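You operate a simulated robot arm through the tools that you are given. There is no shell and no other tool.

You run a simulated robot arm. Do the job below in one go: nothing can be reset, and whatever is moved stays where it is left.

Task
Put things in order on the top of the long table. At the end: the white sleeve from the top of the long table stands on top of the blue rubber puck; the black battery cell from the top of the long table stands where the white sleeve stood; the yellow weight stands on top of the blue roll of tape; the black weight is on the gold grease tin; whatever was shut is shut again. Leave all else as you found it, and nothing knocked over.

It is judged by the outcome, as a careful person would: the job done as asked, and still so three seconds after it is handed in. It fails if anything else is knocked over, pushed out of place, dropped, spilled or broken.

Robot
A 7-joint arm with a two-finger gripper, fixed in place. Base frame: the origin is at the foot of the arm, x ahead of it, y to its left, z up; the work surface is at about z = 0. Lengths are in m, angles in degrees, forces in N, time in s.
With the tool pointing down near the work surface it reaches from about 0.16 to 0.38 m from the base axis. Its first joint turns from -72.0 to 72.0 degrees. Payload 0.6 kg.
The TCP is the grasp point between the finger pads, 0.022 m short of the fingertips. In the tool frame z runs along the fingers and y along their closing line. The gripper opens to 0.092 m; its body begins 0.065 m behind the TCP.
Orientation is that of the tool frame in the base frame, as [roll, pitch, yaw] about the fixed x, y, z axes, in that order (R = Rz(yaw) Ry(pitch) Rx(roll)). With the fingers straight down and closing along the base's y, the tool's x points along the base's -x, its y along +y and its z along -z.

Tools
- The arm moves only by the tool nudge_tool. Its arguments are lists of equal length, an entry for each row: "rot": the turn, a rotation vector about the tool's x, y, z in degrees, a list of three; "delta_pos": the shift along the tool's x, y, z in m, a list of three; "fingers": the finger opening in m, from 0 to 0.092. In form: {"rot": [[wx, wy, wz], ...], "delta_pos": [[dx, dy, dz], ...], "fingers": [fingers, ...]}. A call has 1 to 20 rows; each row is the pose to reach, as a shift and turn from the pose commanded when the call began, along the tool's axes at that moment. Rows are played at 5 a second. More than 0.05 m and 8.6 degrees between two rows, or a gripper value outside its range, and nothing of the call is played. Where a pose cannot be reached the arm comes as near as it can. A force on the tool above 40 N (or 10 N above the force at the start of the call, whichever is more), or a blocked arm, ends the call early, and 0.2 s more pass. The fingers move at their own pace (about 0.0599 m/s each) and stop on an object; they squeeze with about 22 N. The grip force told is the motor's: it shows also when the fingers shut on nothing. Time passes only in rows, and 0.2 s behind the last, so rows that repeat a pose let the fingers close. The reply holds the time, the measured pose of the TCP, the force on the tool along the base axes, the opening and the grip force, in the units named above and with some noise, with the torque about the TCP (base axes, N m) and any sound that the robot's microphone picked up.
- Cameras (640 x 400 px; columns grow to the right, rows downward): "scene" is fixed at [0.0587, -0.2815, 0.3897]; the picture's right is [0.71, -0.71, 0.00], its down [-0.50, -0.50, -0.70] and it looks along [0.50, 0.50, -0.71] (base axes); focal length 214 px, centre (320, 200). "wrist" rides on the gripper at [0.071, 0.019, -0.102] in the tool frame; the picture's right is [-0.26, 0.97, 0.00], its down [-0.75, -0.20, -0.62] and it looks along [-0.60, -0.16, 0.78] (tool axes); focal length 280 px, centre (320, 200). There is no depth. A picture from a camera that has moved, and an enlarged one, comes with that camera's place and axes in the base frame and with its lens.
- grab_frame(camera): a new picture of that camera. It takes no simulated time.
- enlarge(camera, box): a new picture of the part [left, top, right, bottom] of that camera's present view, enlarged. It takes no simulated time.
- sign_off(): hands the job in; it is judged then, once.

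Nothing tells you positions but the pictures and the camera data. Unless the task says otherwise, let go and move clear before handing in.

The tools are called after "Emit:" by a JSON object that holds its "name" and its "arguments". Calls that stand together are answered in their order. nudge_tool: Moves the arm, as the interface text tells. Its arguments: {"type":"object","properties":{"rot":{"type":"array"},"delta_pos":{"type":"array"},"fingers":{"type":"array"}},"required":["rot","delta_pos","fingers"]} The other tools are called the same way: grab_frame (camera) takes a picture; enlarge (camera, box) takes an enlarged picture of a part of a camera's view; sign_off () hands the job in.

At the start:

```text
time: 0.0
eef_pos: [0.2748, 0.0272, 0.2578]
orientation: [-180.0, -0.1, 180.0]
ft_force: [-0.6, 0.5, 1.3]
ft_torque: [0.01, 0.03, 0.01]
grip_width: 0.0921
finger_force: 0.1
```

scene: 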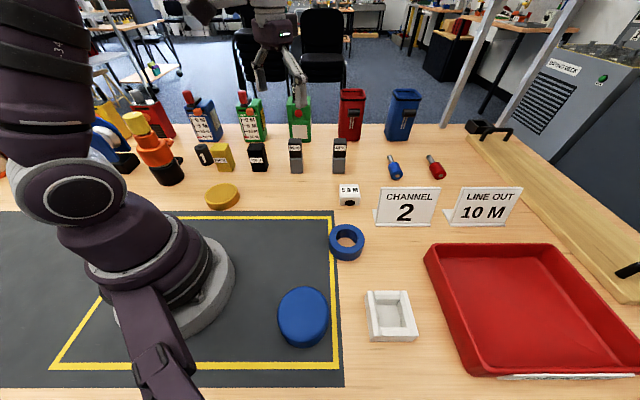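
wrist: 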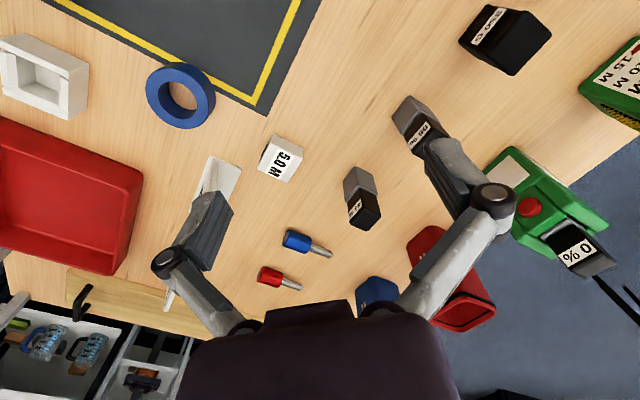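

I see a long table with a blue puck, a blue tape roll, a gold tin, weights and other small items. I'll enlarge the views to identify each of them before moving.

Emit:
{"name": "enlarge", "arguments": {"camera": "scene", "box": [80, 80, 280, 220]}}

Emit:
{"name": "enlarge", "arguments": {"camera": "scene", "box": [260, 80, 460, 220]}}

Emit:
{"name": "enlarge", "arguments": {"camera": "scene", "box": [260, 170, 560, 380]}}

Emit:
{"name": "enlarge", "arguments": {"camera": "wrist", "box": [220, 80, 620, 330]}}

Emit:
{"name": "enlarge", "arguments": {"camera": "wrist", "box": [0, 0, 320, 200]}}

Emit:
{"name": "enlarge", "arguments": {"camera": "wrist", "box": [0, 200, 320, 400]}}

```text
2.86 times, centred on (180, 150) of scene
camera zoom: at [0.0587, -0.2815, 0.3897], right [0.71, -0.71, 0.0], down [-0.5, -0.5, -0.7], along [0.5, 0.5, -0.71], focal length 613 px, centre (720, 343)
```

zoom: 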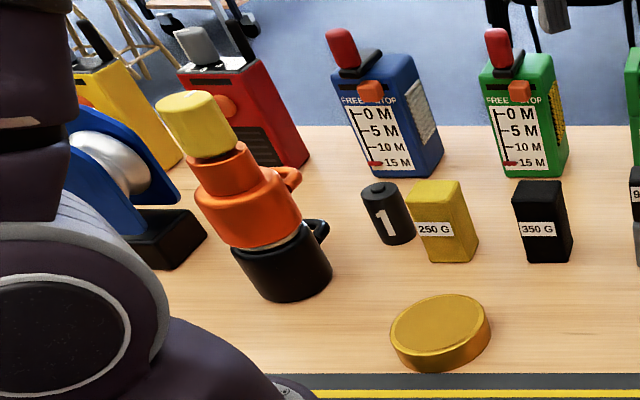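

```text
2.86 times, centred on (360, 150) of scene
camera zoom: at [0.0587, -0.2815, 0.3897], right [0.71, -0.71, 0.0], down [-0.5, -0.5, -0.7], along [0.5, 0.5, -0.71], focal length 613 px, centre (206, 343)
```

zoom: 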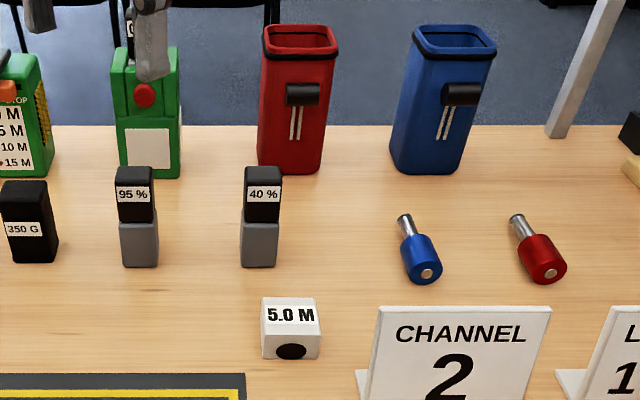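

```text
1.90 times, centred on (410, 275) of scene
camera zoom: at [0.0587, -0.2815, 0.3897], right [0.71, -0.71, 0.0], down [-0.5, -0.5, -0.7], along [0.5, 0.5, -0.71], focal length 408 px, centre (149, 57)
```

zoom: 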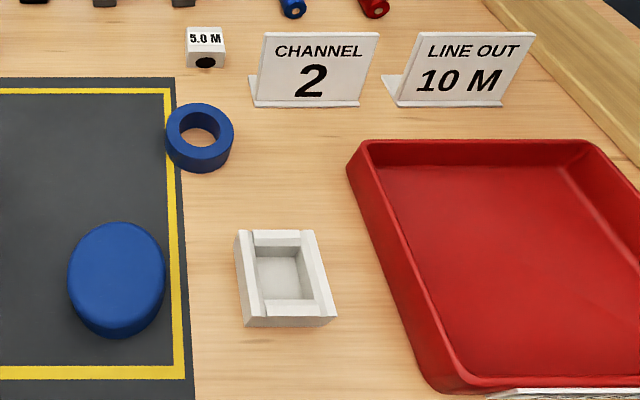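

```text
1.60 times, centred on (420, 205) of wrist
camera zoom: at [0.2048, 0.0459, 0.358], right [0.26, 0.97, 0.0], down [0.75, -0.2, 0.62], along [0.6, -0.16, -0.78], focal length 449 px, centre (160, 192)
```

zoom: 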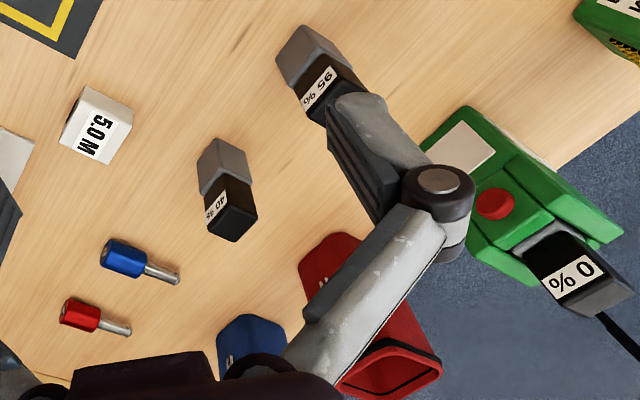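

```text
2.00 times, centred on (160, 100) of wrist
camera zoom: at [0.2048, 0.0459, 0.358], right [0.26, 0.97, 0.0], down [0.75, -0.2, 0.62], along [0.6, -0.16, -0.78], focal length 561 px, centre (640, 400)
```

zoom: 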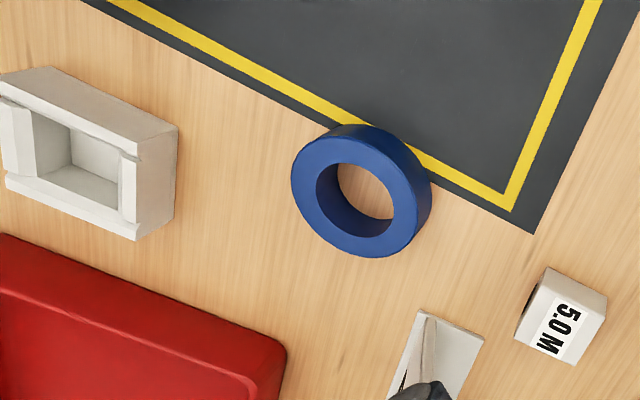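

```text
2.00 times, centred on (160, 300) of wrist
camera zoom: at [0.2048, 0.0459, 0.358], right [0.26, 0.97, 0.0], down [0.75, -0.2, 0.62], along [0.6, -0.16, -0.78], focal length 561 px, centre (640, 0)
```

zoom: 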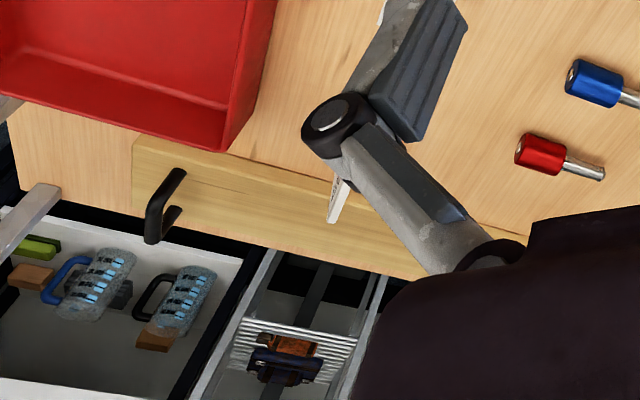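

The view needs more detail on the 5.0 M white block, the white frame, and the "1" cell before I decide what's what, so I'm zooming tighter.

Emit:
{"name": "enlarge", "arguments": {"camera": "scene", "box": [328, 176, 372, 212]}}

Emit:
{"name": "enlarge", "arguments": {"camera": "wrist", "box": [245, 125, 315, 190]}}

Emit:
{"name": "enlarge", "arguments": {"camera": "scene", "box": [190, 136, 280, 180]}}

Emit:
{"name": "enlarge", "arguments": {"camera": "scene", "box": [355, 280, 425, 350]}}

Emit:
{"name": "enlarge", "arguments": {"camera": "scene", "box": [270, 130, 370, 185]}}

Emit:
{"name": "enlarge", "arguments": {"camera": "scene", "box": [440, 100, 640, 300]}}

```text
11.11 times, centred on (350, 194) of scene
camera zoom: at [0.0587, -0.2815, 0.3897], right [0.71, -0.71, 0.0], down [-0.5, -0.5, -0.7], along [0.5, 0.5, -0.71], focal length 2383 px, centre (-13, 267)
```

zoom: 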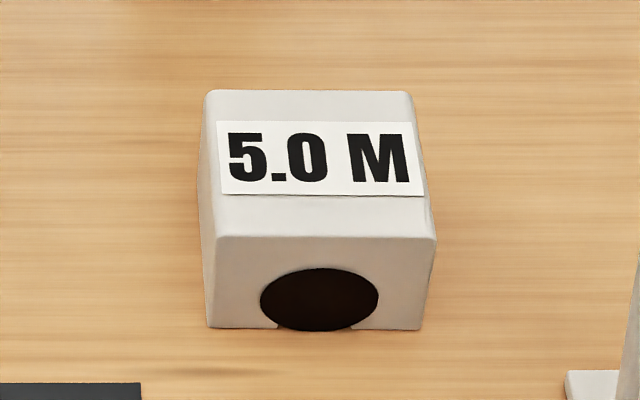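

```text
6.15 times, centred on (280, 158) of wrist
camera zoom: at [0.2048, 0.0459, 0.358], right [0.26, 0.97, 0.0], down [0.75, -0.2, 0.62], along [0.6, -0.16, -0.78], focal length 1726 px, centre (566, 462)
```

zoom: 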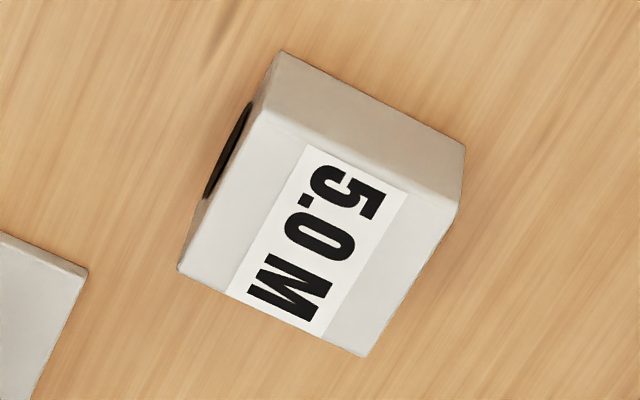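

```text
7.11 times, centred on (235, 158) of scene
camera zoom: at [0.0587, -0.2815, 0.3897], right [0.71, -0.71, 0.0], down [-0.5, -0.5, -0.7], along [0.5, 0.5, -0.71], focal length 1525 px, centre (924, 499)
```

zoom: 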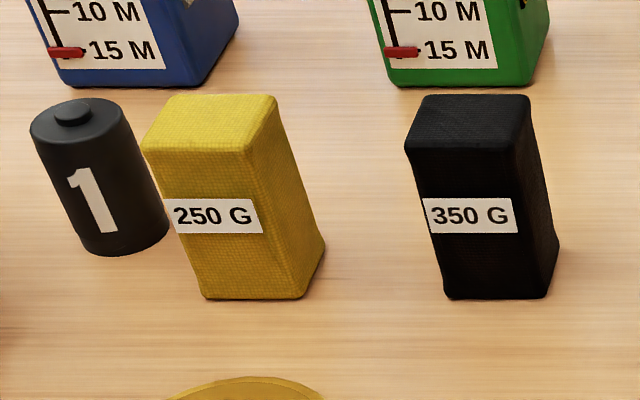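

```text
5.71 times, centred on (390, 315) of scene
camera zoom: at [0.0587, -0.2815, 0.3897], right [0.71, -0.71, 0.0], down [-0.5, -0.5, -0.7], along [0.5, 0.5, -0.71], focal length 1226 px, centre (-80, -457)
```

zoom: 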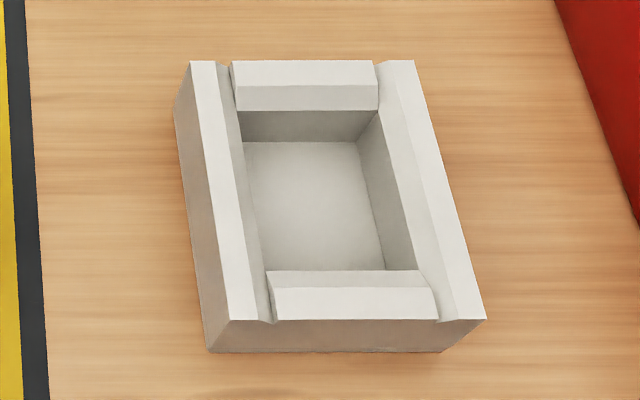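

```text
6.40 times, centred on (320, 158) of scene
camera zoom: at [0.0587, -0.2815, 0.3897], right [0.71, -0.71, 0.0], down [-0.5, -0.5, -0.7], along [0.5, 0.5, -0.71], focal length 1373 px, centre (320, 472)
```

zoom: 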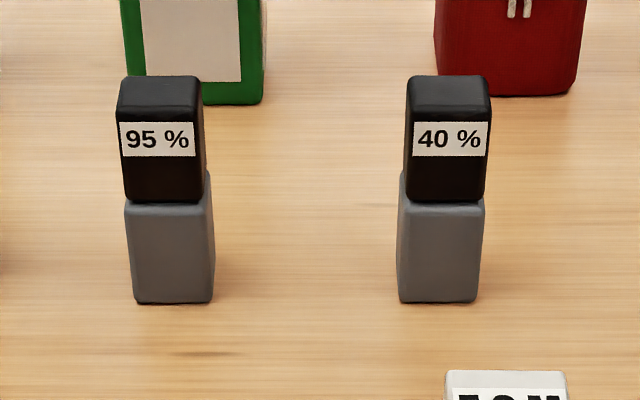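

```text
2.00 times, centred on (540, 200) of scene
camera zoom: at [0.0587, -0.2815, 0.3897], right [0.71, -0.71, 0.0], down [-0.5, -0.5, -0.7], along [0.5, 0.5, -0.71], focal length 429 px, centre (-120, 200)
```

zoom: 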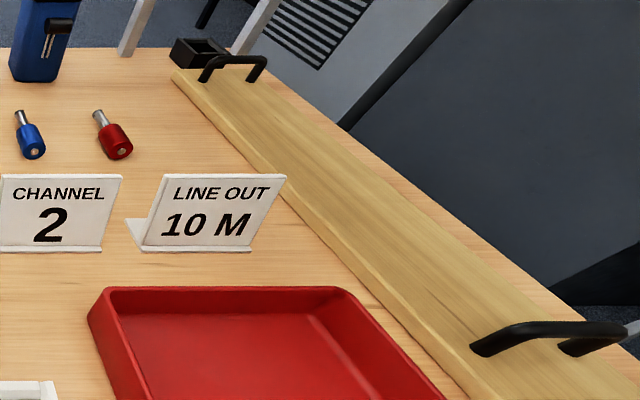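

The white "5.0 M" block with the bore is the sleeve, at about (0.382, -0.059), about 48 mm square and 29 mm high, with its sides at 45° to the base axes. The "1" cylinder is the battery cell. I'll go above the sleeve first with the tool turned 45°.

Emit:
{"name": "nudge_tool", "arguments": {"rot": [[0, 0, -5.625], [0, 0, -11.25], [0, 0, -16.875], [0, 0, -22.5], [0, 0, -28.125], [0, 0, -33.75], [0, 0, -39.375], [0, 0, -45], [0, 0, -45]], "delta_pos": [[-0.0134, -0.0108, 0.0125], [-0.0268, -0.0215, 0.025], [-0.0401, -0.0323, 0.0375], [-0.0535, -0.043, 0.05], [-0.0669, -0.0538, 0.0625], [-0.0803, -0.0645, 0.075], [-0.0936, -0.0753, 0.0875], [-0.107, -0.086, 0.1], [-0.107, -0.086, 0.1]], "fingers": [0.092, 0.09, 0.085, 0.08, 0.075, 0.075, 0.075, 0.075, 0.075]}}

Emit:
{"name": "grab_frame", "arguments": {"camera": "wrist"}}

Emit:
{"name": "grab_frame", "arguments": {"camera": "scene"}}

```text
time: 2.0
eef_pos: [0.3654, -0.0531, 0.1585]
orientation: [-180.0, 0.0, -134.9]
ft_force: [1.2, 0.7, 0.3]
ft_torque: [-0.03, 0.03, -0.01]
grip_width: 0.0748
finger_force: 0.0
out of reach, approached as far as the arm can: row 7, 8, 9
```

```text
taken
camera wrist: at [0.3016, -0.0905, 0.2581], right [-0.5, 0.87, 0.0], down [0.68, 0.39, 0.63], along [0.54, 0.31, -0.78], focal length 280 px, centre (320, 200)
```

wrist: 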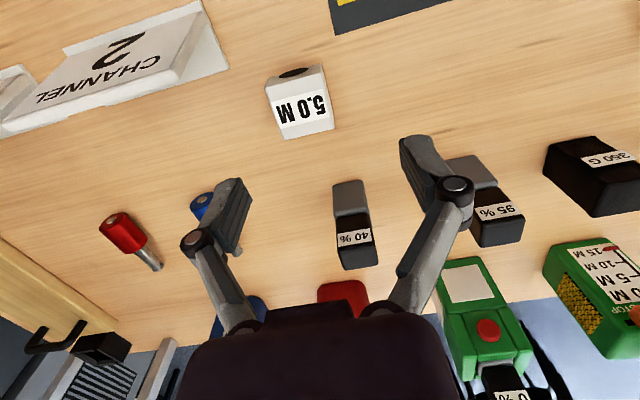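

```text
taken
```

scene: 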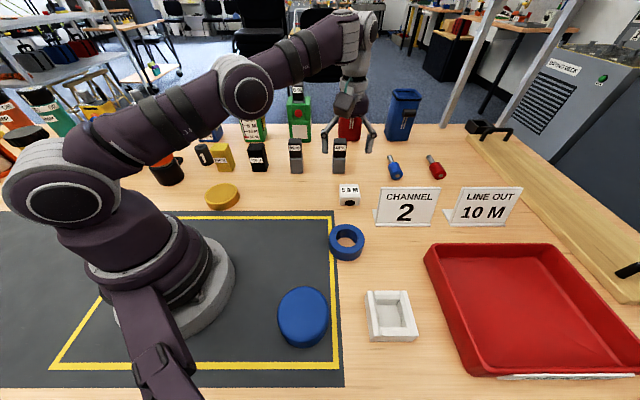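

The arm stops short at about r = 0.37 at this height, so I'll zoom to fix the sleeve's place and then descend with a slight outward tilt.

Emit:
{"name": "enlarge", "arguments": {"camera": "wrist", "box": [250, 50, 350, 150]}}

Emit:
{"name": "enlarge", "arguments": {"camera": "wrist", "box": [60, 0, 300, 150]}}

```text
4.00 times, centred on (300, 100) of wrist
camera zoom: at [0.3016, -0.0905, 0.2581], right [-0.5, 0.87, 0.0], down [0.68, 0.39, 0.63], along [0.54, 0.31, -0.78], focal length 1122 px, centre (400, 600)
```

zoom: 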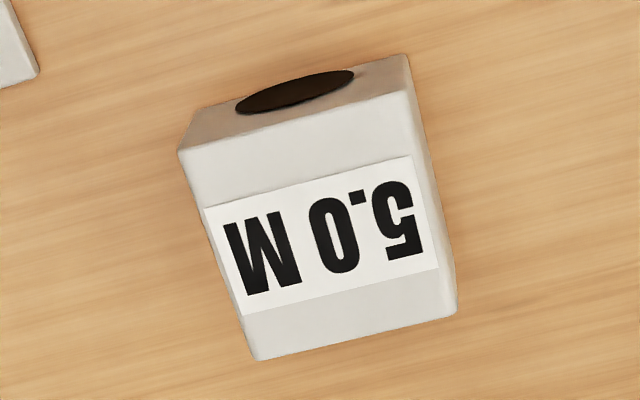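

```text
2.67 times, centred on (180, 75) of wrist
camera zoom: at [0.3016, -0.0905, 0.2581], right [-0.5, 0.87, 0.0], down [0.68, 0.39, 0.63], along [0.54, 0.31, -0.78], focal length 748 px, centre (693, 533)
```

zoom: 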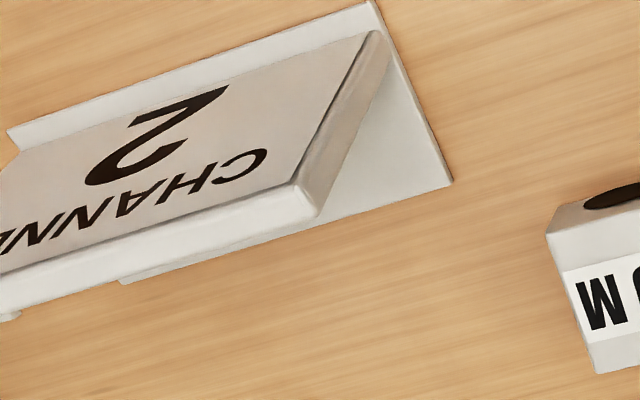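

The sleeve centre comes out at (0.383, -0.061). I'll lower straight down to about z = 0.07 and see how far the arm reaches there.

Emit:
{"name": "nudge_tool", "arguments": {"rot": [[0, 0, 0], [0, 0, 0], [0, 0, 0], [0, 0, 0]], "delta_pos": [[0, 0, 0.03], [0, 0, 0.06], [0, 0, 0.085], [0, 0, 0.085]], "fingers": [0.075, 0.075, 0.075, 0.075]}}

Emit:
{"name": "grab_frame", "arguments": {"camera": "wrist"}}

```text
time: 3.0
eef_pos: [0.3659, -0.0524, 0.0742]
orientation: [-180.0, 0.0, -134.9]
ft_force: [0.3, 0.0, 0.1]
ft_torque: [0.0, -0.02, 0.03]
grip_width: 0.0748
finger_force: 0.1
```

```text
taken
camera wrist: at [0.3019, -0.0898, 0.1733], right [-0.5, 0.87, 0.0], down [0.68, 0.39, 0.62], along [0.54, 0.31, -0.78], focal length 280 px, centre (320, 200)
```

wrist: 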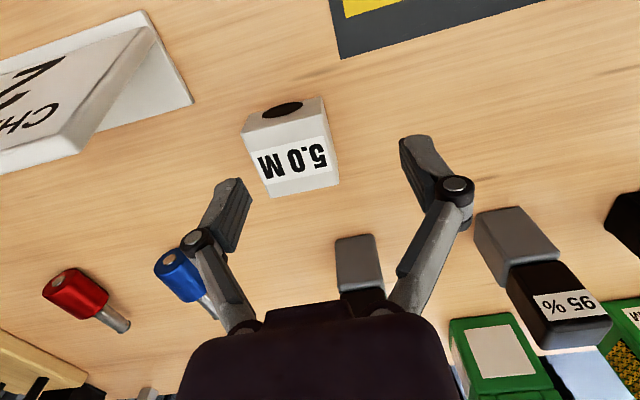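

The commanded pose follows what was actually reached. Next I shift about 18 mm along the closing line and 6 mm forward while going lower, to see if the true centre is reachable.

Emit:
{"name": "nudge_tool", "arguments": {"rot": [[0, 0, 0], [0, 0, 0], [0, 0, 0]], "delta_pos": [[-0.003, -0.009, 0.0], [-0.006, -0.0182, 0.012], [-0.006, -0.0182, 0.012]], "fingers": [0.075, 0.075, 0.075]}}

Emit:
{"name": "grab_frame", "arguments": {"camera": "wrist"}}

```text
time: 3.8
eef_pos: [0.3786, -0.0606, 0.0607]
orientation: [180.0, -0.1, -135.0]
ft_force: [0.3, 0.0, 0.5]
ft_torque: [0.02, 0.05, 0.0]
grip_width: 0.0753
finger_force: 0.2
out of reach, approached as far as the arm can: row 2, 3
```

```text
taken
camera wrist: at [0.3135, -0.0982, 0.1609], right [-0.5, 0.87, 0.0], down [0.68, 0.39, 0.62], along [0.54, 0.31, -0.78], focal length 280 px, centre (320, 200)
```

wrist: 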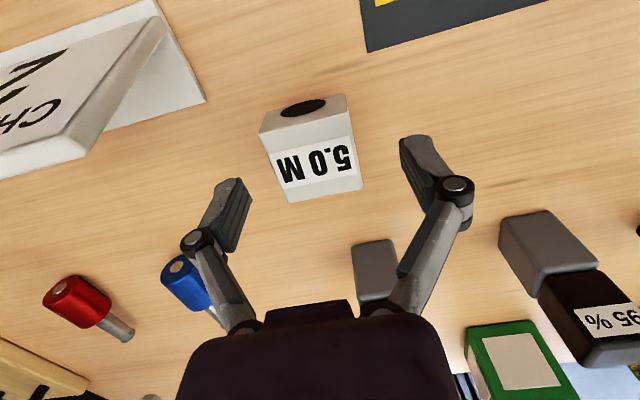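

At z = 0.06 the arm is within 5 mm of the sleeve centre. I'll descend to about z = 0.028, adding the small leftover shift.

Emit:
{"name": "nudge_tool", "arguments": {"rot": [[0, 0, 0], [0, 0, 0], [0, 0, 0], [0, 0, 0]], "delta_pos": [[0, 0, 0.012], [-0.001, -0.001, 0.022], [-0.0025, -0.003, 0.032], [-0.0025, -0.003, 0.032]], "fingers": [0.075, 0.075, 0.075, 0.075]}}

Emit:
{"name": "grab_frame", "arguments": {"camera": "wrist"}}

Emit:
{"name": "enlarge", "arguments": {"camera": "scene", "box": [300, 130, 440, 230]}}

```text
time: 4.8
eef_pos: [0.3737, -0.0597, 0.0287]
orientation: [-180.0, 0.0, -134.9]
ft_force: [-0.3, 0.4, -0.4]
ft_torque: [-0.01, 0.0, 0.03]
grip_width: 0.0748
finger_force: 0.1
out of reach, approached as far as the arm can: row 2, 3, 4
```

```text
taken
camera wrist: at [0.3106, -0.0972, 0.1291], right [-0.5, 0.87, 0.0], down [0.68, 0.39, 0.62], along [0.54, 0.31, -0.78], focal length 280 px, centre (320, 200)
```

wrist: 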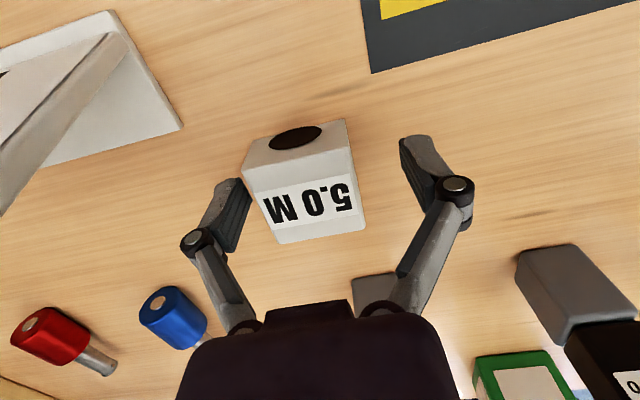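

```text
4.00 times, centred on (370, 180) of scene
camera zoom: at [0.0587, -0.2815, 0.3897], right [0.71, -0.71, 0.0], down [-0.5, -0.5, -0.7], along [0.5, 0.5, -0.71], focal length 858 px, centre (120, 280)
```

zoom: 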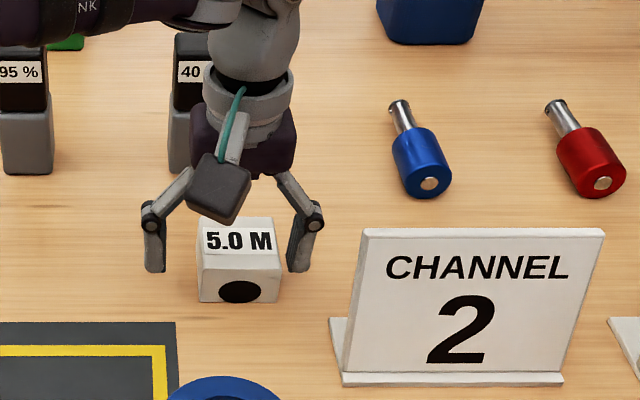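

The fingers straddle the sleeve with clear space on both sides and the sign isn't touched. I'll close on it now.

Emit:
{"name": "nudge_tool", "arguments": {"rot": [[0, 0, 0], [0, 0, 0], [0, 0, 0], [0, 0, 0], [0, 0, 0]], "delta_pos": [[0, 0, 0], [0, 0, 0], [0, 0, 0], [0, 0, 0], [0, 0, 0]], "fingers": [0.062, 0.052, 0.04, 0.03, 0.03]}}

Emit:
{"name": "grab_frame", "arguments": {"camera": "wrist"}}

```text
time: 6.0
eef_pos: [0.3736, -0.0609, 0.0285]
orientation: [-180.0, 0.0, -134.9]
ft_force: [-0.9, -1.1, 3.9]
ft_torque: [0.01, 0.01, -0.02]
grip_width: 0.0472
finger_force: 21.8
```

```text
taken
camera wrist: at [0.3106, -0.0972, 0.1293], right [-0.5, 0.87, 0.0], down [0.68, 0.39, 0.63], along [0.54, 0.31, -0.78], focal length 280 px, centre (320, 200)
```

wrist: 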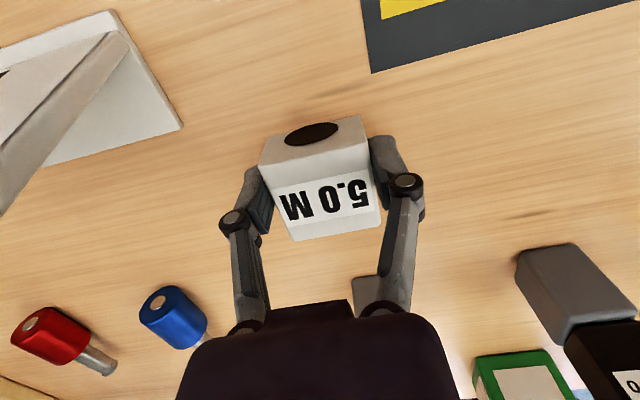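

The sleeve is gripped (47 mm). I'll lift it straight, then swing inward to a hover near the tape and puck while turning the tool back.

Emit:
{"name": "nudge_tool", "arguments": {"rot": [[0, 0, 0], [0, 0, 0], [0, 0, 0], [0, 0, 7.5], [0, 0, 15], [0, 0, 22.5], [0, 0, 30], [0, 0, 37.5], [0, 0, 45], [0, 0, 45]], "delta_pos": [[0, 0, -0.015], [0.0, 0.0, -0.035], [0.01, 0.003, -0.06], [0.036, 0.011, -0.078], [0.062, 0.019, -0.096], [0.088, 0.028, -0.114], [0.114, 0.036, -0.132], [0.14, 0.044, -0.15], [0.1652, 0.052, -0.155], [0.1652, 0.052, -0.155]], "fingers": [0.03, 0.03, 0.03, 0.03, 0.03, 0.03, 0.03, 0.03, 0.03, 0.03]}}

Emit:
{"name": "grab_frame", "arguments": {"camera": "wrist"}}

Emit:
{"name": "grab_frame", "arguments": {"camera": "scene"}}

```text
time: 8.2
eef_pos: [0.2205, -0.1399, 0.1837]
orientation: [180.0, 0.0, -179.9]
ft_force: [0.3, 0.2, -0.6]
ft_torque: [0.03, 0.03, -0.02]
grip_width: 0.0302
finger_force: 0.0
```

```text
taken
camera wrist: at [0.1494, -0.1216, 0.2846], right [0.26, 0.96, 0.0], down [0.75, -0.21, 0.62], along [0.6, -0.16, -0.78], focal length 280 px, centre (320, 200)
```

wrist: 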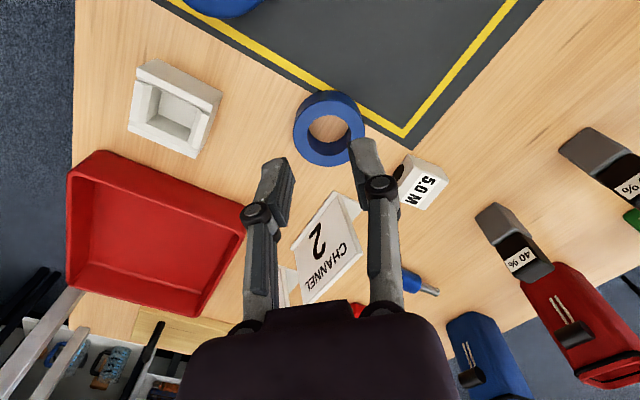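

```text
taken
```

scene: 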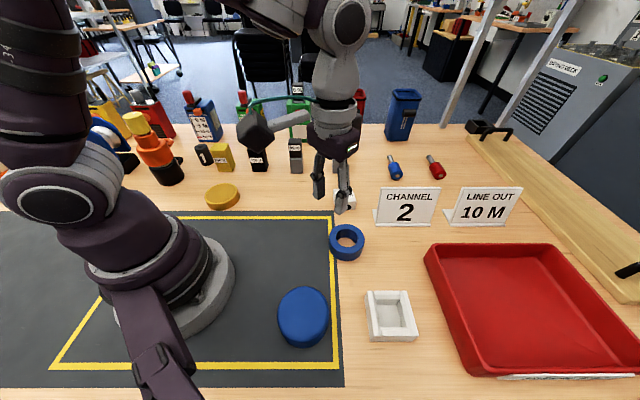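

The grip is empty: the sleeve slipped out during the lift and is still on the table near its old spot. I'll look closely at how it sits now.

Emit:
{"name": "enlarge", "arguments": {"camera": "wrist", "box": [360, 130, 480, 230]}}

Emit:
{"name": "enlarge", "arguments": {"camera": "scene", "box": [300, 150, 400, 220]}}

```text
4.00 times, centred on (420, 180) of wrist
camera zoom: at [0.1494, -0.1216, 0.2846], right [0.26, 0.96, 0.0], down [0.75, -0.21, 0.62], along [0.6, -0.16, -0.78], focal length 1122 px, centre (-80, 280)
```

zoom: 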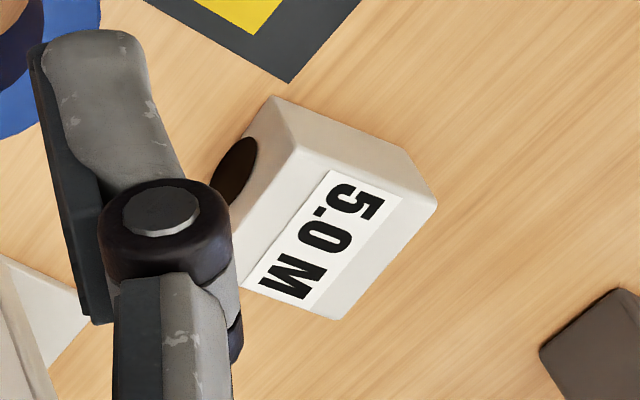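

```text
5.71 times, centred on (350, 185) of scene
camera zoom: at [0.0587, -0.2815, 0.3897], right [0.71, -0.71, 0.0], down [-0.5, -0.5, -0.7], along [0.5, 0.5, -0.71], focal length 1226 px, centre (149, 286)
```

zoom: 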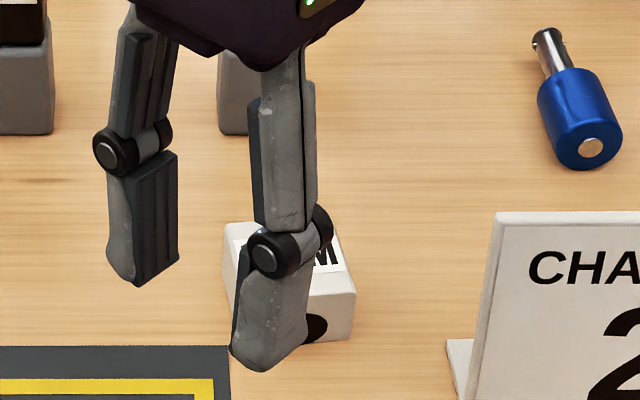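

The sleeve is upright but shifted to about (0.36, -0.062) and turned about 6°; I probably gripped it too near its top edge. I'll go back, look again, and then grip deeper and lift slowly.

Emit:
{"name": "nudge_tool", "arguments": {"rot": [[0, 0, -7.36], [0, 0, -14.7], [0, 0, -22.1], [0, 0, -29.4], [0, 0, -36.8], [0, 0, -44.1], [0, 0, -51.5], [0, 0, -51.5]], "delta_pos": [[-0.02, 0.0111, 0.0091], [-0.04, 0.0223, 0.0183], [-0.06, 0.0334, 0.0274], [-0.08, 0.0446, 0.0366], [-0.1, 0.0557, 0.0457], [-0.12, 0.0669, 0.0549], [-0.14, 0.078, 0.064], [-0.14, 0.078, 0.064]], "fingers": [0.05, 0.075, 0.075, 0.075, 0.075, 0.075, 0.075, 0.075]}}

Emit:
{"name": "grab_frame", "arguments": {"camera": "wrist"}}

Emit:
{"name": "enlarge", "arguments": {"camera": "wrist", "box": [240, 60, 400, 160]}}

```text
time: 10.0
eef_pos: [0.361, -0.0621, 0.1217]
orientation: [180.0, 0.0, -128.5]
ft_force: [0.1, -0.3, -0.1]
ft_torque: [-0.05, 0.03, 0.03]
grip_width: 0.0749
finger_force: 0.0
```

```text
taken
camera wrist: at [0.3021, -0.1061, 0.222], right [-0.59, 0.8, 0.0], down [0.63, 0.46, 0.62], along [0.5, 0.37, -0.78], focal length 280 px, centre (320, 200)
```

wrist: 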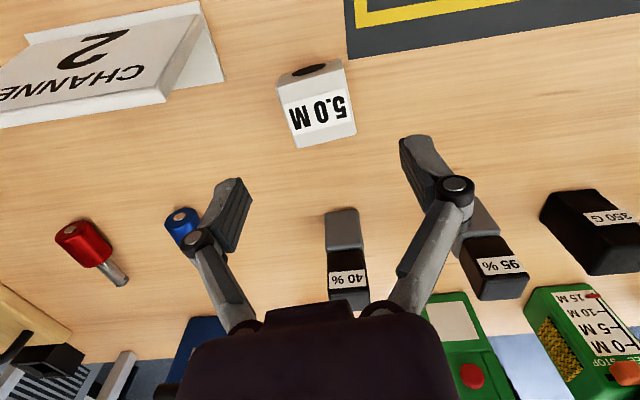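

```text
4.00 times, centred on (320, 110) of wrist
camera zoom: at [0.3021, -0.1061, 0.222], right [-0.59, 0.8, 0.0], down [0.63, 0.46, 0.62], along [0.5, 0.37, -0.78], focal length 1122 px, centre (320, 560)
```

zoom: 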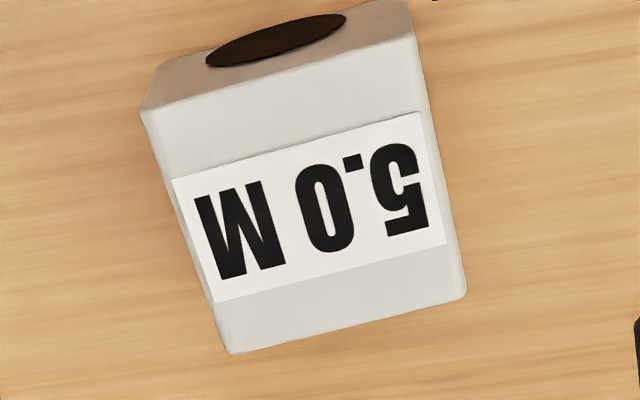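

The sleeve is now square with the fingers and centred within 1–2 mm. I'll descend straight to about z = 0.024, slowing at the end.

Emit:
{"name": "nudge_tool", "arguments": {"rot": [[0, 0, 0], [0, 0, 0], [0, 0, 0], [0, 0, 0], [0, 0, 0], [0, 0, 0], [0, 0, 0], [0, 0, 0]], "delta_pos": [[0, -0.0014, 0.025], [0, -0.0014, 0.05], [0, -0.0014, 0.07], [0, -0.0014, 0.085], [0, -0.0014, 0.092], [0, -0.0014, 0.095], [0, -0.0014, 0.0975], [0, -0.0014, 0.0975]], "fingers": [0.075, 0.075, 0.075, 0.075, 0.075, 0.075, 0.075, 0.075]}}

Emit:
{"name": "grab_frame", "arguments": {"camera": "wrist"}}

Emit:
{"name": "enlarge", "arguments": {"camera": "scene", "box": [300, 150, 400, 220]}}

```text
time: 11.8
eef_pos: [0.3617, -0.0632, 0.024]
orientation: [180.0, 0.0, -128.5]
ft_force: [-0.1, 0.4, -1.0]
ft_torque: [0.0, 0.0, -0.01]
grip_width: 0.0745
finger_force: 0.0
```

```text
taken
camera wrist: at [0.3021, -0.1074, 0.1244], right [-0.59, 0.81, 0.0], down [0.63, 0.46, 0.63], along [0.5, 0.37, -0.78], focal length 280 px, centre (320, 200)
```

wrist: 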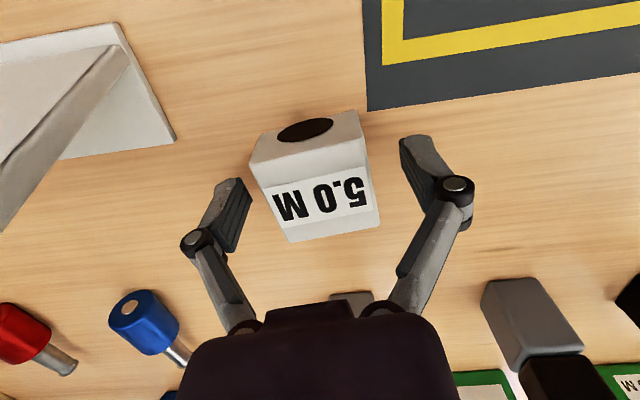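

```text
5.71 times, centred on (350, 185) of scene
camera zoom: at [0.0587, -0.2815, 0.3897], right [0.71, -0.71, 0.0], down [-0.5, -0.5, -0.7], along [0.5, 0.5, -0.71], focal length 1226 px, centre (149, 286)
```

zoom: 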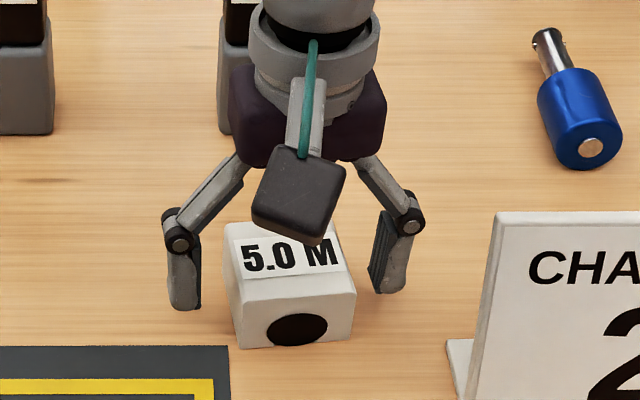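

The fingers are deep around the sleeve and nothing is touched. I'll close firmly, then lift only 8 mm slowly to test the grip.

Emit:
{"name": "nudge_tool", "arguments": {"rot": [[0, 0, 0], [0, 0, 0], [0, 0, 0], [0, 0, 0], [0, 0, 0], [0, 0, 0], [0, 0, 0]], "delta_pos": [[0, 0, 0], [0, 0, 0], [0, 0, 0], [0, 0, 0], [0, 0, 0], [0, 0, 0], [0, 0, 0]], "fingers": [0.06, 0.05, 0.03, 0.0, 0.0, 0.0, 0.0]}}

Emit:
{"name": "nudge_tool", "arguments": {"rot": [[0, 0, 0], [0, 0, 0], [0, 0, 0], [0, 0, 0], [0, 0, 0], [0, 0, 0]], "delta_pos": [[0, 0, -0.001], [0, 0, -0.002], [0, 0, -0.004], [0, 0, -0.006], [0, 0, -0.008], [0, 0, -0.008]], "fingers": [0.0, 0.0, 0.0, 0.0, 0.0, 0.0]}}

Emit:
{"name": "grab_frame", "arguments": {"camera": "wrist"}}

Emit:
{"name": "enlarge", "arguments": {"camera": "scene", "box": [300, 150, 400, 220]}}

```text
time: 13.4
eef_pos: [0.3611, -0.0629, 0.0237]
orientation: [179.9, 0.1, -128.6]
ft_force: [0.2, -0.4, 4.7]
ft_torque: [0.02, 0.01, 0.0]
grip_width: 0.0467
finger_force: 22.6
```

```text
time: 14.8
eef_pos: [0.3624, -0.0641, 0.0333]
orientation: [180.0, 0.0, -128.5]
ft_force: [0.1, -0.7, 0.1]
ft_torque: [-0.01, -0.04, 0.0]
grip_width: 0.0468
finger_force: 22.1
```

```text
taken
camera wrist: at [0.3029, -0.1076, 0.1321], right [-0.59, 0.81, 0.0], down [0.63, 0.46, 0.63], along [0.5, 0.37, -0.78], focal length 280 px, centre (320, 200)
```

wrist: 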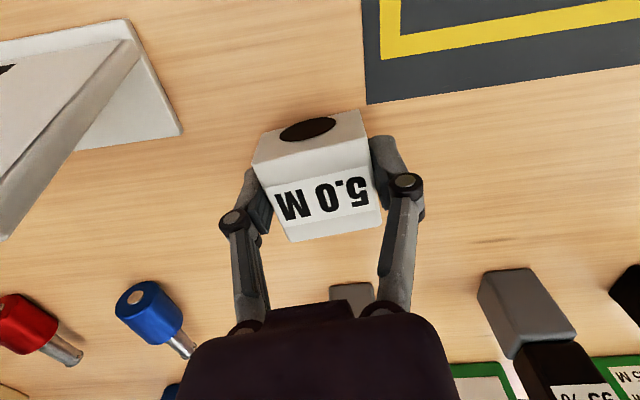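

```text
5.71 times, centred on (350, 185) of scene
camera zoom: at [0.0587, -0.2815, 0.3897], right [0.71, -0.71, 0.0], down [-0.5, -0.5, -0.7], along [0.5, 0.5, -0.71], focal length 1226 px, centre (149, 286)
```

zoom: 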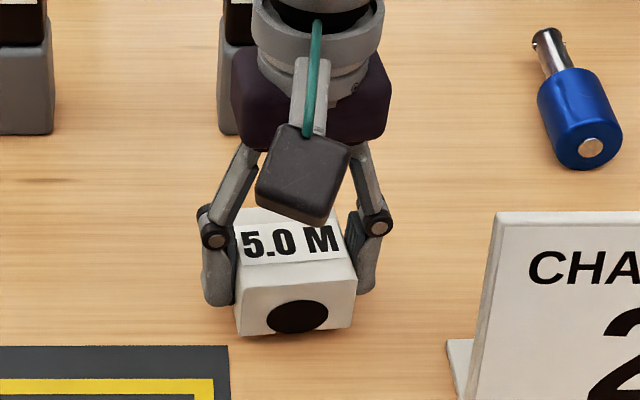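

The sleeve lifts with the gripper this time. I'll keep lifting slowly and check again.

Emit:
{"name": "nudge_tool", "arguments": {"rot": [[0, 0, 0], [0, 0, 0], [0, 0, 0], [0, 0, 0], [0, 0, 0], [0, 0, 0], [0, 0, 0], [0, 0, 0]], "delta_pos": [[0, 0, -0.004], [0, 0, -0.01], [0, 0, -0.018], [0, 0, -0.026], [0, 0, -0.034], [0, 0, -0.042], [0, 0, -0.047], [0, 0, -0.05]], "fingers": [0.0, 0.0, 0.0, 0.0, 0.0, 0.0, 0.0, 0.0]}}

Emit:
{"name": "grab_frame", "arguments": {"camera": "wrist"}}

Emit:
{"name": "enlarge", "arguments": {"camera": "scene", "box": [300, 130, 400, 200]}}

```text
time: 16.6
eef_pos: [0.3621, -0.0623, 0.0809]
orientation: [180.0, 0.0, -128.6]
ft_force: [-0.8, 0.3, -0.6]
ft_torque: [0.0, -0.02, 0.01]
grip_width: 0.0469
finger_force: 21.9
```

```text
taken
camera wrist: at [0.3027, -0.107, 0.1812], right [-0.59, 0.81, 0.0], down [0.63, 0.46, 0.62], along [0.5, 0.37, -0.78], focal length 280 px, centre (320, 200)
```

wrist: 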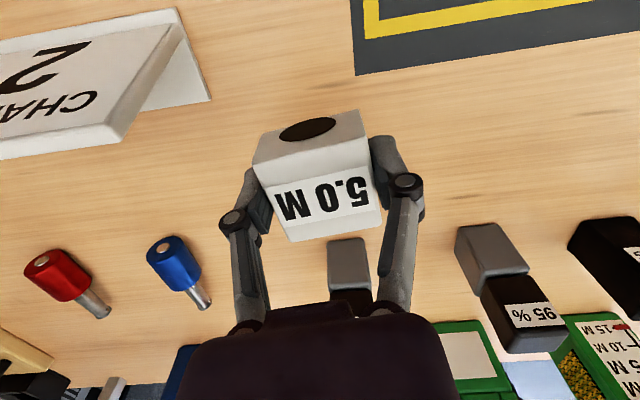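

```text
5.71 times, centred on (350, 165) of scene
camera zoom: at [0.0587, -0.2815, 0.3897], right [0.71, -0.71, 0.0], down [-0.5, -0.5, -0.7], along [0.5, 0.5, -0.71], focal length 1226 px, centre (149, 400)
```

zoom: 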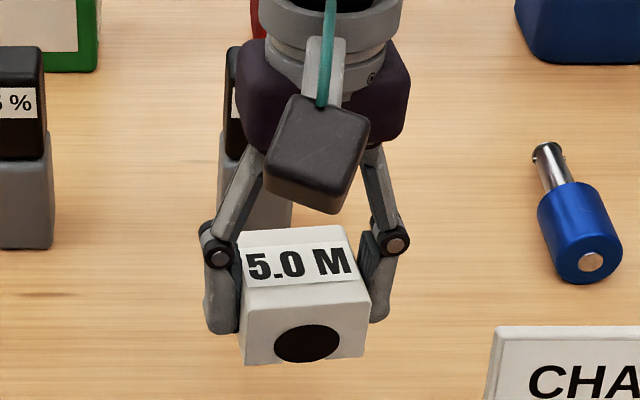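

The grip is holding well at z = 0.08. Before moving, I'll measure the puck, tape and tin with zoomed scene views.

Emit:
{"name": "enlarge", "arguments": {"camera": "scene", "box": [260, 270, 350, 360]}}

Emit:
{"name": "enlarge", "arguments": {"camera": "scene", "box": [315, 210, 380, 275]}}

Emit:
{"name": "enlarge", "arguments": {"camera": "scene", "box": [190, 170, 255, 220]}}

```text
4.44 times, centred on (305, 315) of scene
camera zoom: at [0.0587, -0.2815, 0.3897], right [0.71, -0.71, 0.0], down [-0.5, -0.5, -0.7], along [0.5, 0.5, -0.71], focal length 953 px, centre (387, -311)
```

zoom: 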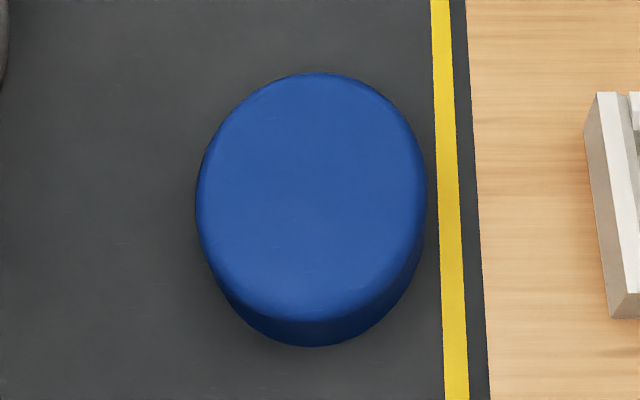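

```text
6.15 times, centred on (348, 242) of scene
camera zoom: at [0.0587, -0.2815, 0.3897], right [0.71, -0.71, 0.0], down [-0.5, -0.5, -0.7], along [0.5, 0.5, -0.71], focal length 1320 px, centre (151, -62)
```

zoom: 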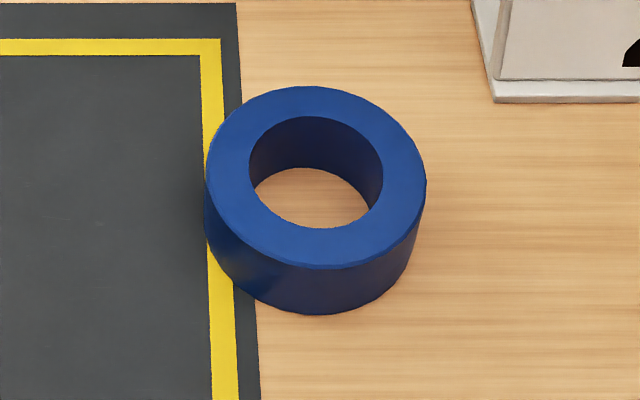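

```text
8.00 times, centred on (222, 195) of scene
camera zoom: at [0.0587, -0.2815, 0.3897], right [0.71, -0.71, 0.0], down [-0.5, -0.5, -0.7], along [0.5, 0.5, -0.71], focal length 1716 px, centre (1100, 240)
```

zoom: 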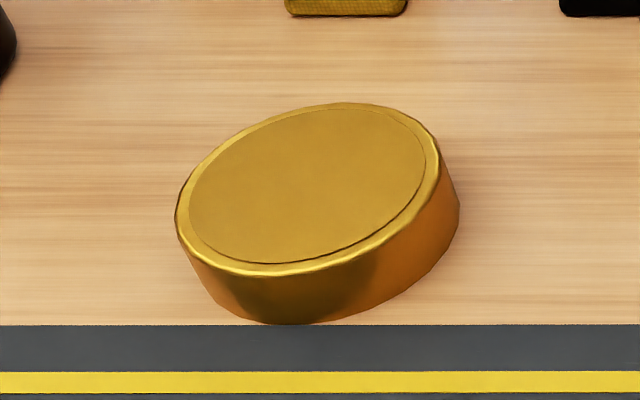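

I put the puck at (0.117, -0.185), about 82 mm across and about 26 mm high. I'll carry the sleeve there slowly at about z = 0.14, turning the tool to yaw 180.

Emit:
{"name": "nudge_tool", "arguments": {"rot": [[0, 0, 1.4], [0, 0, 4.3], [0, 0, 7.2], [0, 0, 10.0], [0, 0, 12.9], [0, 0, 15.8], [0, 0, 18.7], [0, 0, 21.6], [0, 0, 24.5], [0, 0, 27.4], [0, 0, 30.3], [0, 0, 33.2], [0, 0, 36.1], [0, 0, 39.0], [0, 0, 42.0], [0, 0, 45.5], [0, 0, 49.0], [0, 0, 51.5], [0, 0, 51.5]], "delta_pos": [[0.003, 0.0015, -0.006], [0.013, 0.006, -0.015], [0.027, 0.0125, -0.025], [0.042, 0.0195, -0.035], [0.057, 0.0264, -0.045], [0.072, 0.0334, -0.053], [0.087, 0.0403, -0.057], [0.102, 0.0473, -0.059], [0.117, 0.0542, -0.059], [0.132, 0.0612, -0.059], [0.147, 0.0681, -0.059], [0.162, 0.0751, -0.059], [0.177, 0.082, -0.059], [0.192, 0.089, -0.059], [0.207, 0.0959, -0.059], [0.222, 0.1029, -0.059], [0.237, 0.1098, -0.059], [0.2481, 0.115, -0.059], [0.2481, 0.115, -0.059]], "fingers": [0, 0, 0, 0, 0, 0, 0, 0, 0, 0, 0, 0, 0, 0, 0, 0, 0, 0, 0]}}

Emit:
{"name": "grab_frame", "arguments": {"camera": "wrist"}}

Emit:
{"name": "grab_frame", "arguments": {"camera": "scene"}}

```text
time: 20.6
eef_pos: [0.1174, -0.1849, 0.1402]
orientation: [180.0, 0.0, 179.9]
ft_force: [-0.5, -0.2, -0.5]
ft_torque: [0.0, 0.0, -0.03]
grip_width: 0.0471
finger_force: 22.1
```

```text
taken
camera wrist: at [0.0471, -0.1674, 0.2405], right [0.26, 0.96, 0.0], down [0.75, -0.2, 0.63], along [0.6, -0.16, -0.78], focal length 280 px, centre (320, 200)
```

wrist: 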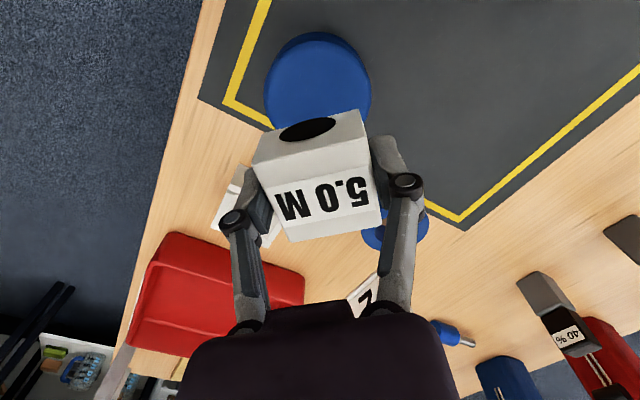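

```text
taken
```

scene: 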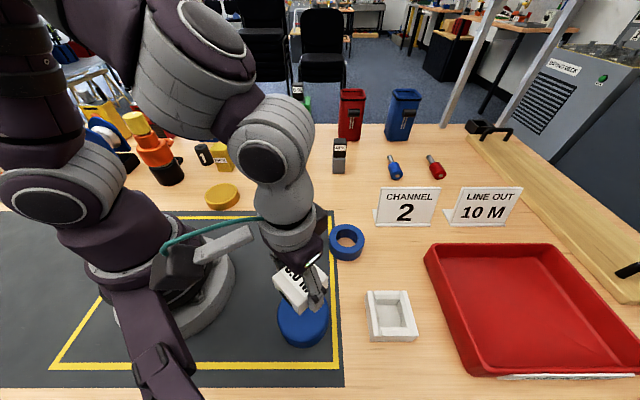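

The sleeve is held over the puck, centred on it as far as I can tell. I'll descend to just above it and check before touching down.

Emit:
{"name": "nudge_tool", "arguments": {"rot": [[0, 0, 0], [0, 0, 0], [0, 0, 0], [0, 0, 0], [0, 0, 0], [0, 0, 0], [0, 0, 0]], "delta_pos": [[0, 0, 0.012], [0, 0, 0.028], [0, 0, 0.044], [0, 0, 0.06], [0, 0, 0.072], [0, 0, 0.078], [0, 0, 0.078]], "fingers": [0, 0, 0, 0, 0, 0, 0]}}

Emit:
{"name": "grab_frame", "arguments": {"camera": "wrist"}}

Emit:
{"name": "enlarge", "arguments": {"camera": "scene", "box": [250, 240, 370, 360]}}

```text
time: 22.2
eef_pos: [0.117, -0.1863, 0.0627]
orientation: [180.0, 0.1, -179.9]
ft_force: [-0.9, 2.1, 17.5]
ft_torque: [0.09, -0.04, 0.03]
grip_width: 0.0466
finger_force: 21.9
```

```text
taken
camera wrist: at [0.046, -0.167, 0.1627], right [0.26, 0.97, 0.0], down [0.75, -0.2, 0.63], along [0.6, -0.16, -0.78], focal length 280 px, centre (320, 200)
```

wrist: 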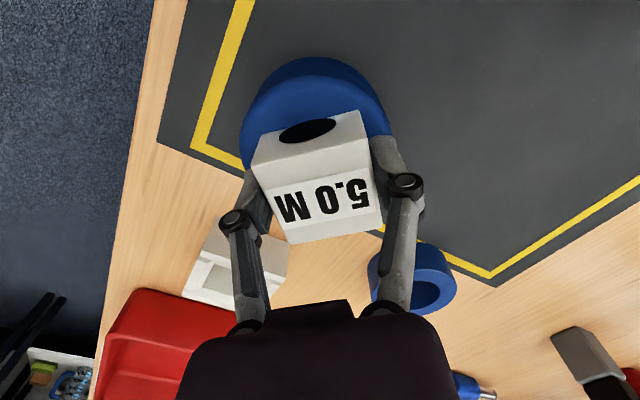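

```text
3.33 times, centred on (310, 300) of scene
camera zoom: at [0.0587, -0.2815, 0.3897], right [0.71, -0.71, 0.0], down [-0.5, -0.5, -0.7], along [0.5, 0.5, -0.71], focal length 715 px, centre (353, -133)
```

zoom: 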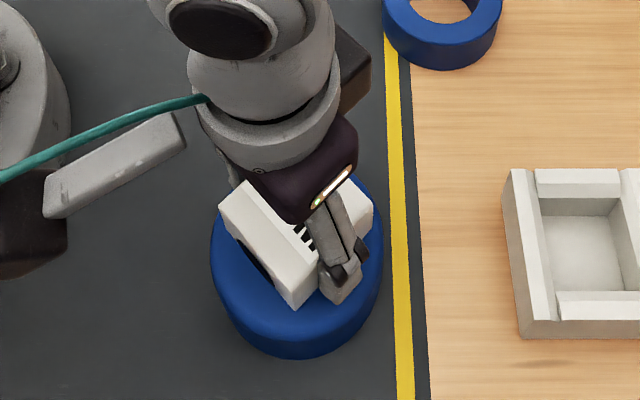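

Contact came at z = 0.063 with 17 N, so the puck is about 38 mm high, and the sleeve now rests on it, centred. I'll ease up 1 mm to relieve the force, then open a little.

Emit:
{"name": "nudge_tool", "arguments": {"rot": [[0, 0, 0], [0, 0, 0]], "delta_pos": [[0, 0, -0.0006], [0, 0, -0.001]], "fingers": [0, 0]}}

```text
time: 22.8
eef_pos: [0.1166, -0.1858, 0.0635]
orientation: [180.0, 0.0, -180.0]
ft_force: [-0.2, -0.2, 0.2]
ft_torque: [0.01, 0.03, -0.01]
grip_width: 0.0467
finger_force: 21.8
```

The force is back to zero. I'll open the fingers to release the sleeve and then rise.

Emit:
{"name": "nudge_tool", "arguments": {"rot": [[0, 0, 0], [0, 0, 0], [0, 0, 0], [0, 0, 0]], "delta_pos": [[0, 0, 0], [0, 0, 0], [0, 0, 0], [0, 0, 0]], "fingers": [0.05, 0.058, 0.068, 0.072]}}

Emit:
{"name": "grab_frame", "arguments": {"camera": "wrist"}}

Emit:
{"name": "enlarge", "arguments": {"camera": "scene", "box": [250, 240, 370, 360]}}

```text
time: 23.8
eef_pos: [0.1168, -0.1859, 0.0643]
orientation: [-180.0, 0.0, 180.0]
ft_force: [-0.6, 1.3, -0.1]
ft_torque: [-0.03, 0.01, 0.0]
grip_width: 0.0721
finger_force: 0.0
```

```text
taken
camera wrist: at [0.0465, -0.1675, 0.1639], right [0.26, 0.97, 0.0], down [0.75, -0.2, 0.62], along [0.6, -0.16, -0.78], focal length 280 px, centre (320, 200)
```

wrist: 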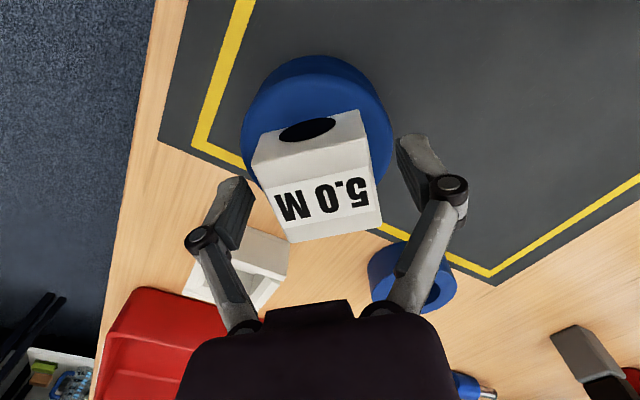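

```text
3.33 times, centred on (310, 300) of scene
camera zoom: at [0.0587, -0.2815, 0.3897], right [0.71, -0.71, 0.0], down [-0.5, -0.5, -0.7], along [0.5, 0.5, -0.71], focal length 715 px, centre (353, -133)
```

zoom: 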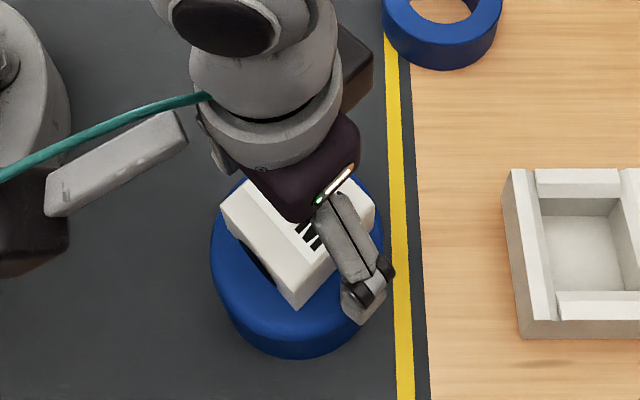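

The sleeve stands on the puck and the fingers are clear of it. I'll rise straight up and swing round to view the yellow weight, which I estimate at (0.230, 0.281).

Emit:
{"name": "nudge_tool", "arguments": {"rot": [[0, 0, 0], [0, 0, 0], [0, 0, 0], [0, 0, 0], [0, 0, -4], [0, 0, -8], [0, 0, -12], [0, 0, -16], [0, 0, -20], [0, 0, -24], [0, 0, -28], [0, 0, -32], [0, 0, -36], [0, 0, -40], [0, 0, -45], [0, 0, -45]], "delta_pos": [[0, 0, -0.015], [0, 0, -0.045], [0, 0, -0.08], [0, 0, -0.11], [-0.033, 0.026, -0.11], [-0.068, 0.056, -0.11], [-0.098, 0.091, -0.11], [-0.118, 0.131, -0.11], [-0.133, 0.176, -0.11], [-0.138, 0.221, -0.11], [-0.138, 0.266, -0.11], [-0.133, 0.311, -0.11], [-0.123, 0.356, -0.11], [-0.11, 0.401, -0.11], [-0.093, 0.436, -0.11], [-0.093, 0.436, -0.11]], "fingers": [0.072, 0.072, 0.072, 0.072, 0.072, 0.072, 0.072, 0.072, 0.072, 0.072, 0.072, 0.072, 0.072, 0.072, 0.072, 0.072]}}

Emit:
{"name": "grab_frame", "arguments": {"camera": "wrist"}}

Emit:
{"name": "grab_frame", "arguments": {"camera": "scene"}}

```text
time: 27.2
eef_pos: [0.2085, 0.2523, 0.1737]
orientation: [-179.9, 0.0, -134.9]
ft_force: [-1.6, -0.4, -0.1]
ft_torque: [0.01, -0.01, 0.0]
grip_width: 0.0722
finger_force: 0.1
```

```text
taken
camera wrist: at [0.145, 0.2151, 0.2737], right [-0.5, 0.87, 0.0], down [0.68, 0.39, 0.62], along [0.54, 0.31, -0.78], focal length 280 px, centre (320, 200)
```

wrist: 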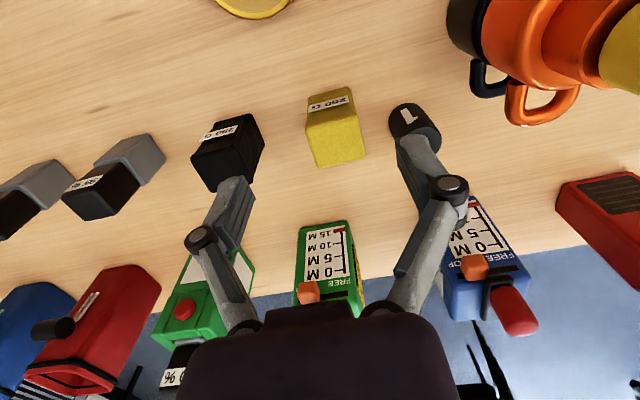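

```text
taken
```

scene: 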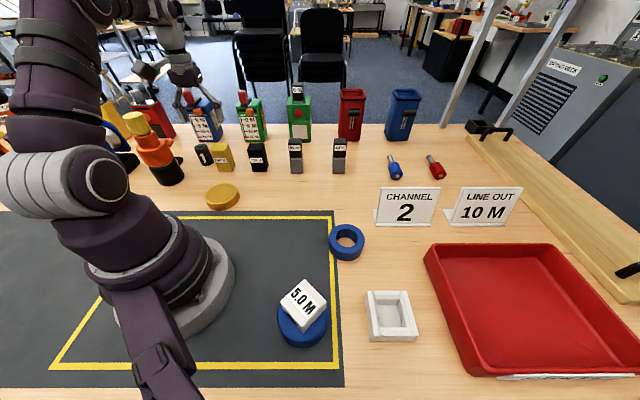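

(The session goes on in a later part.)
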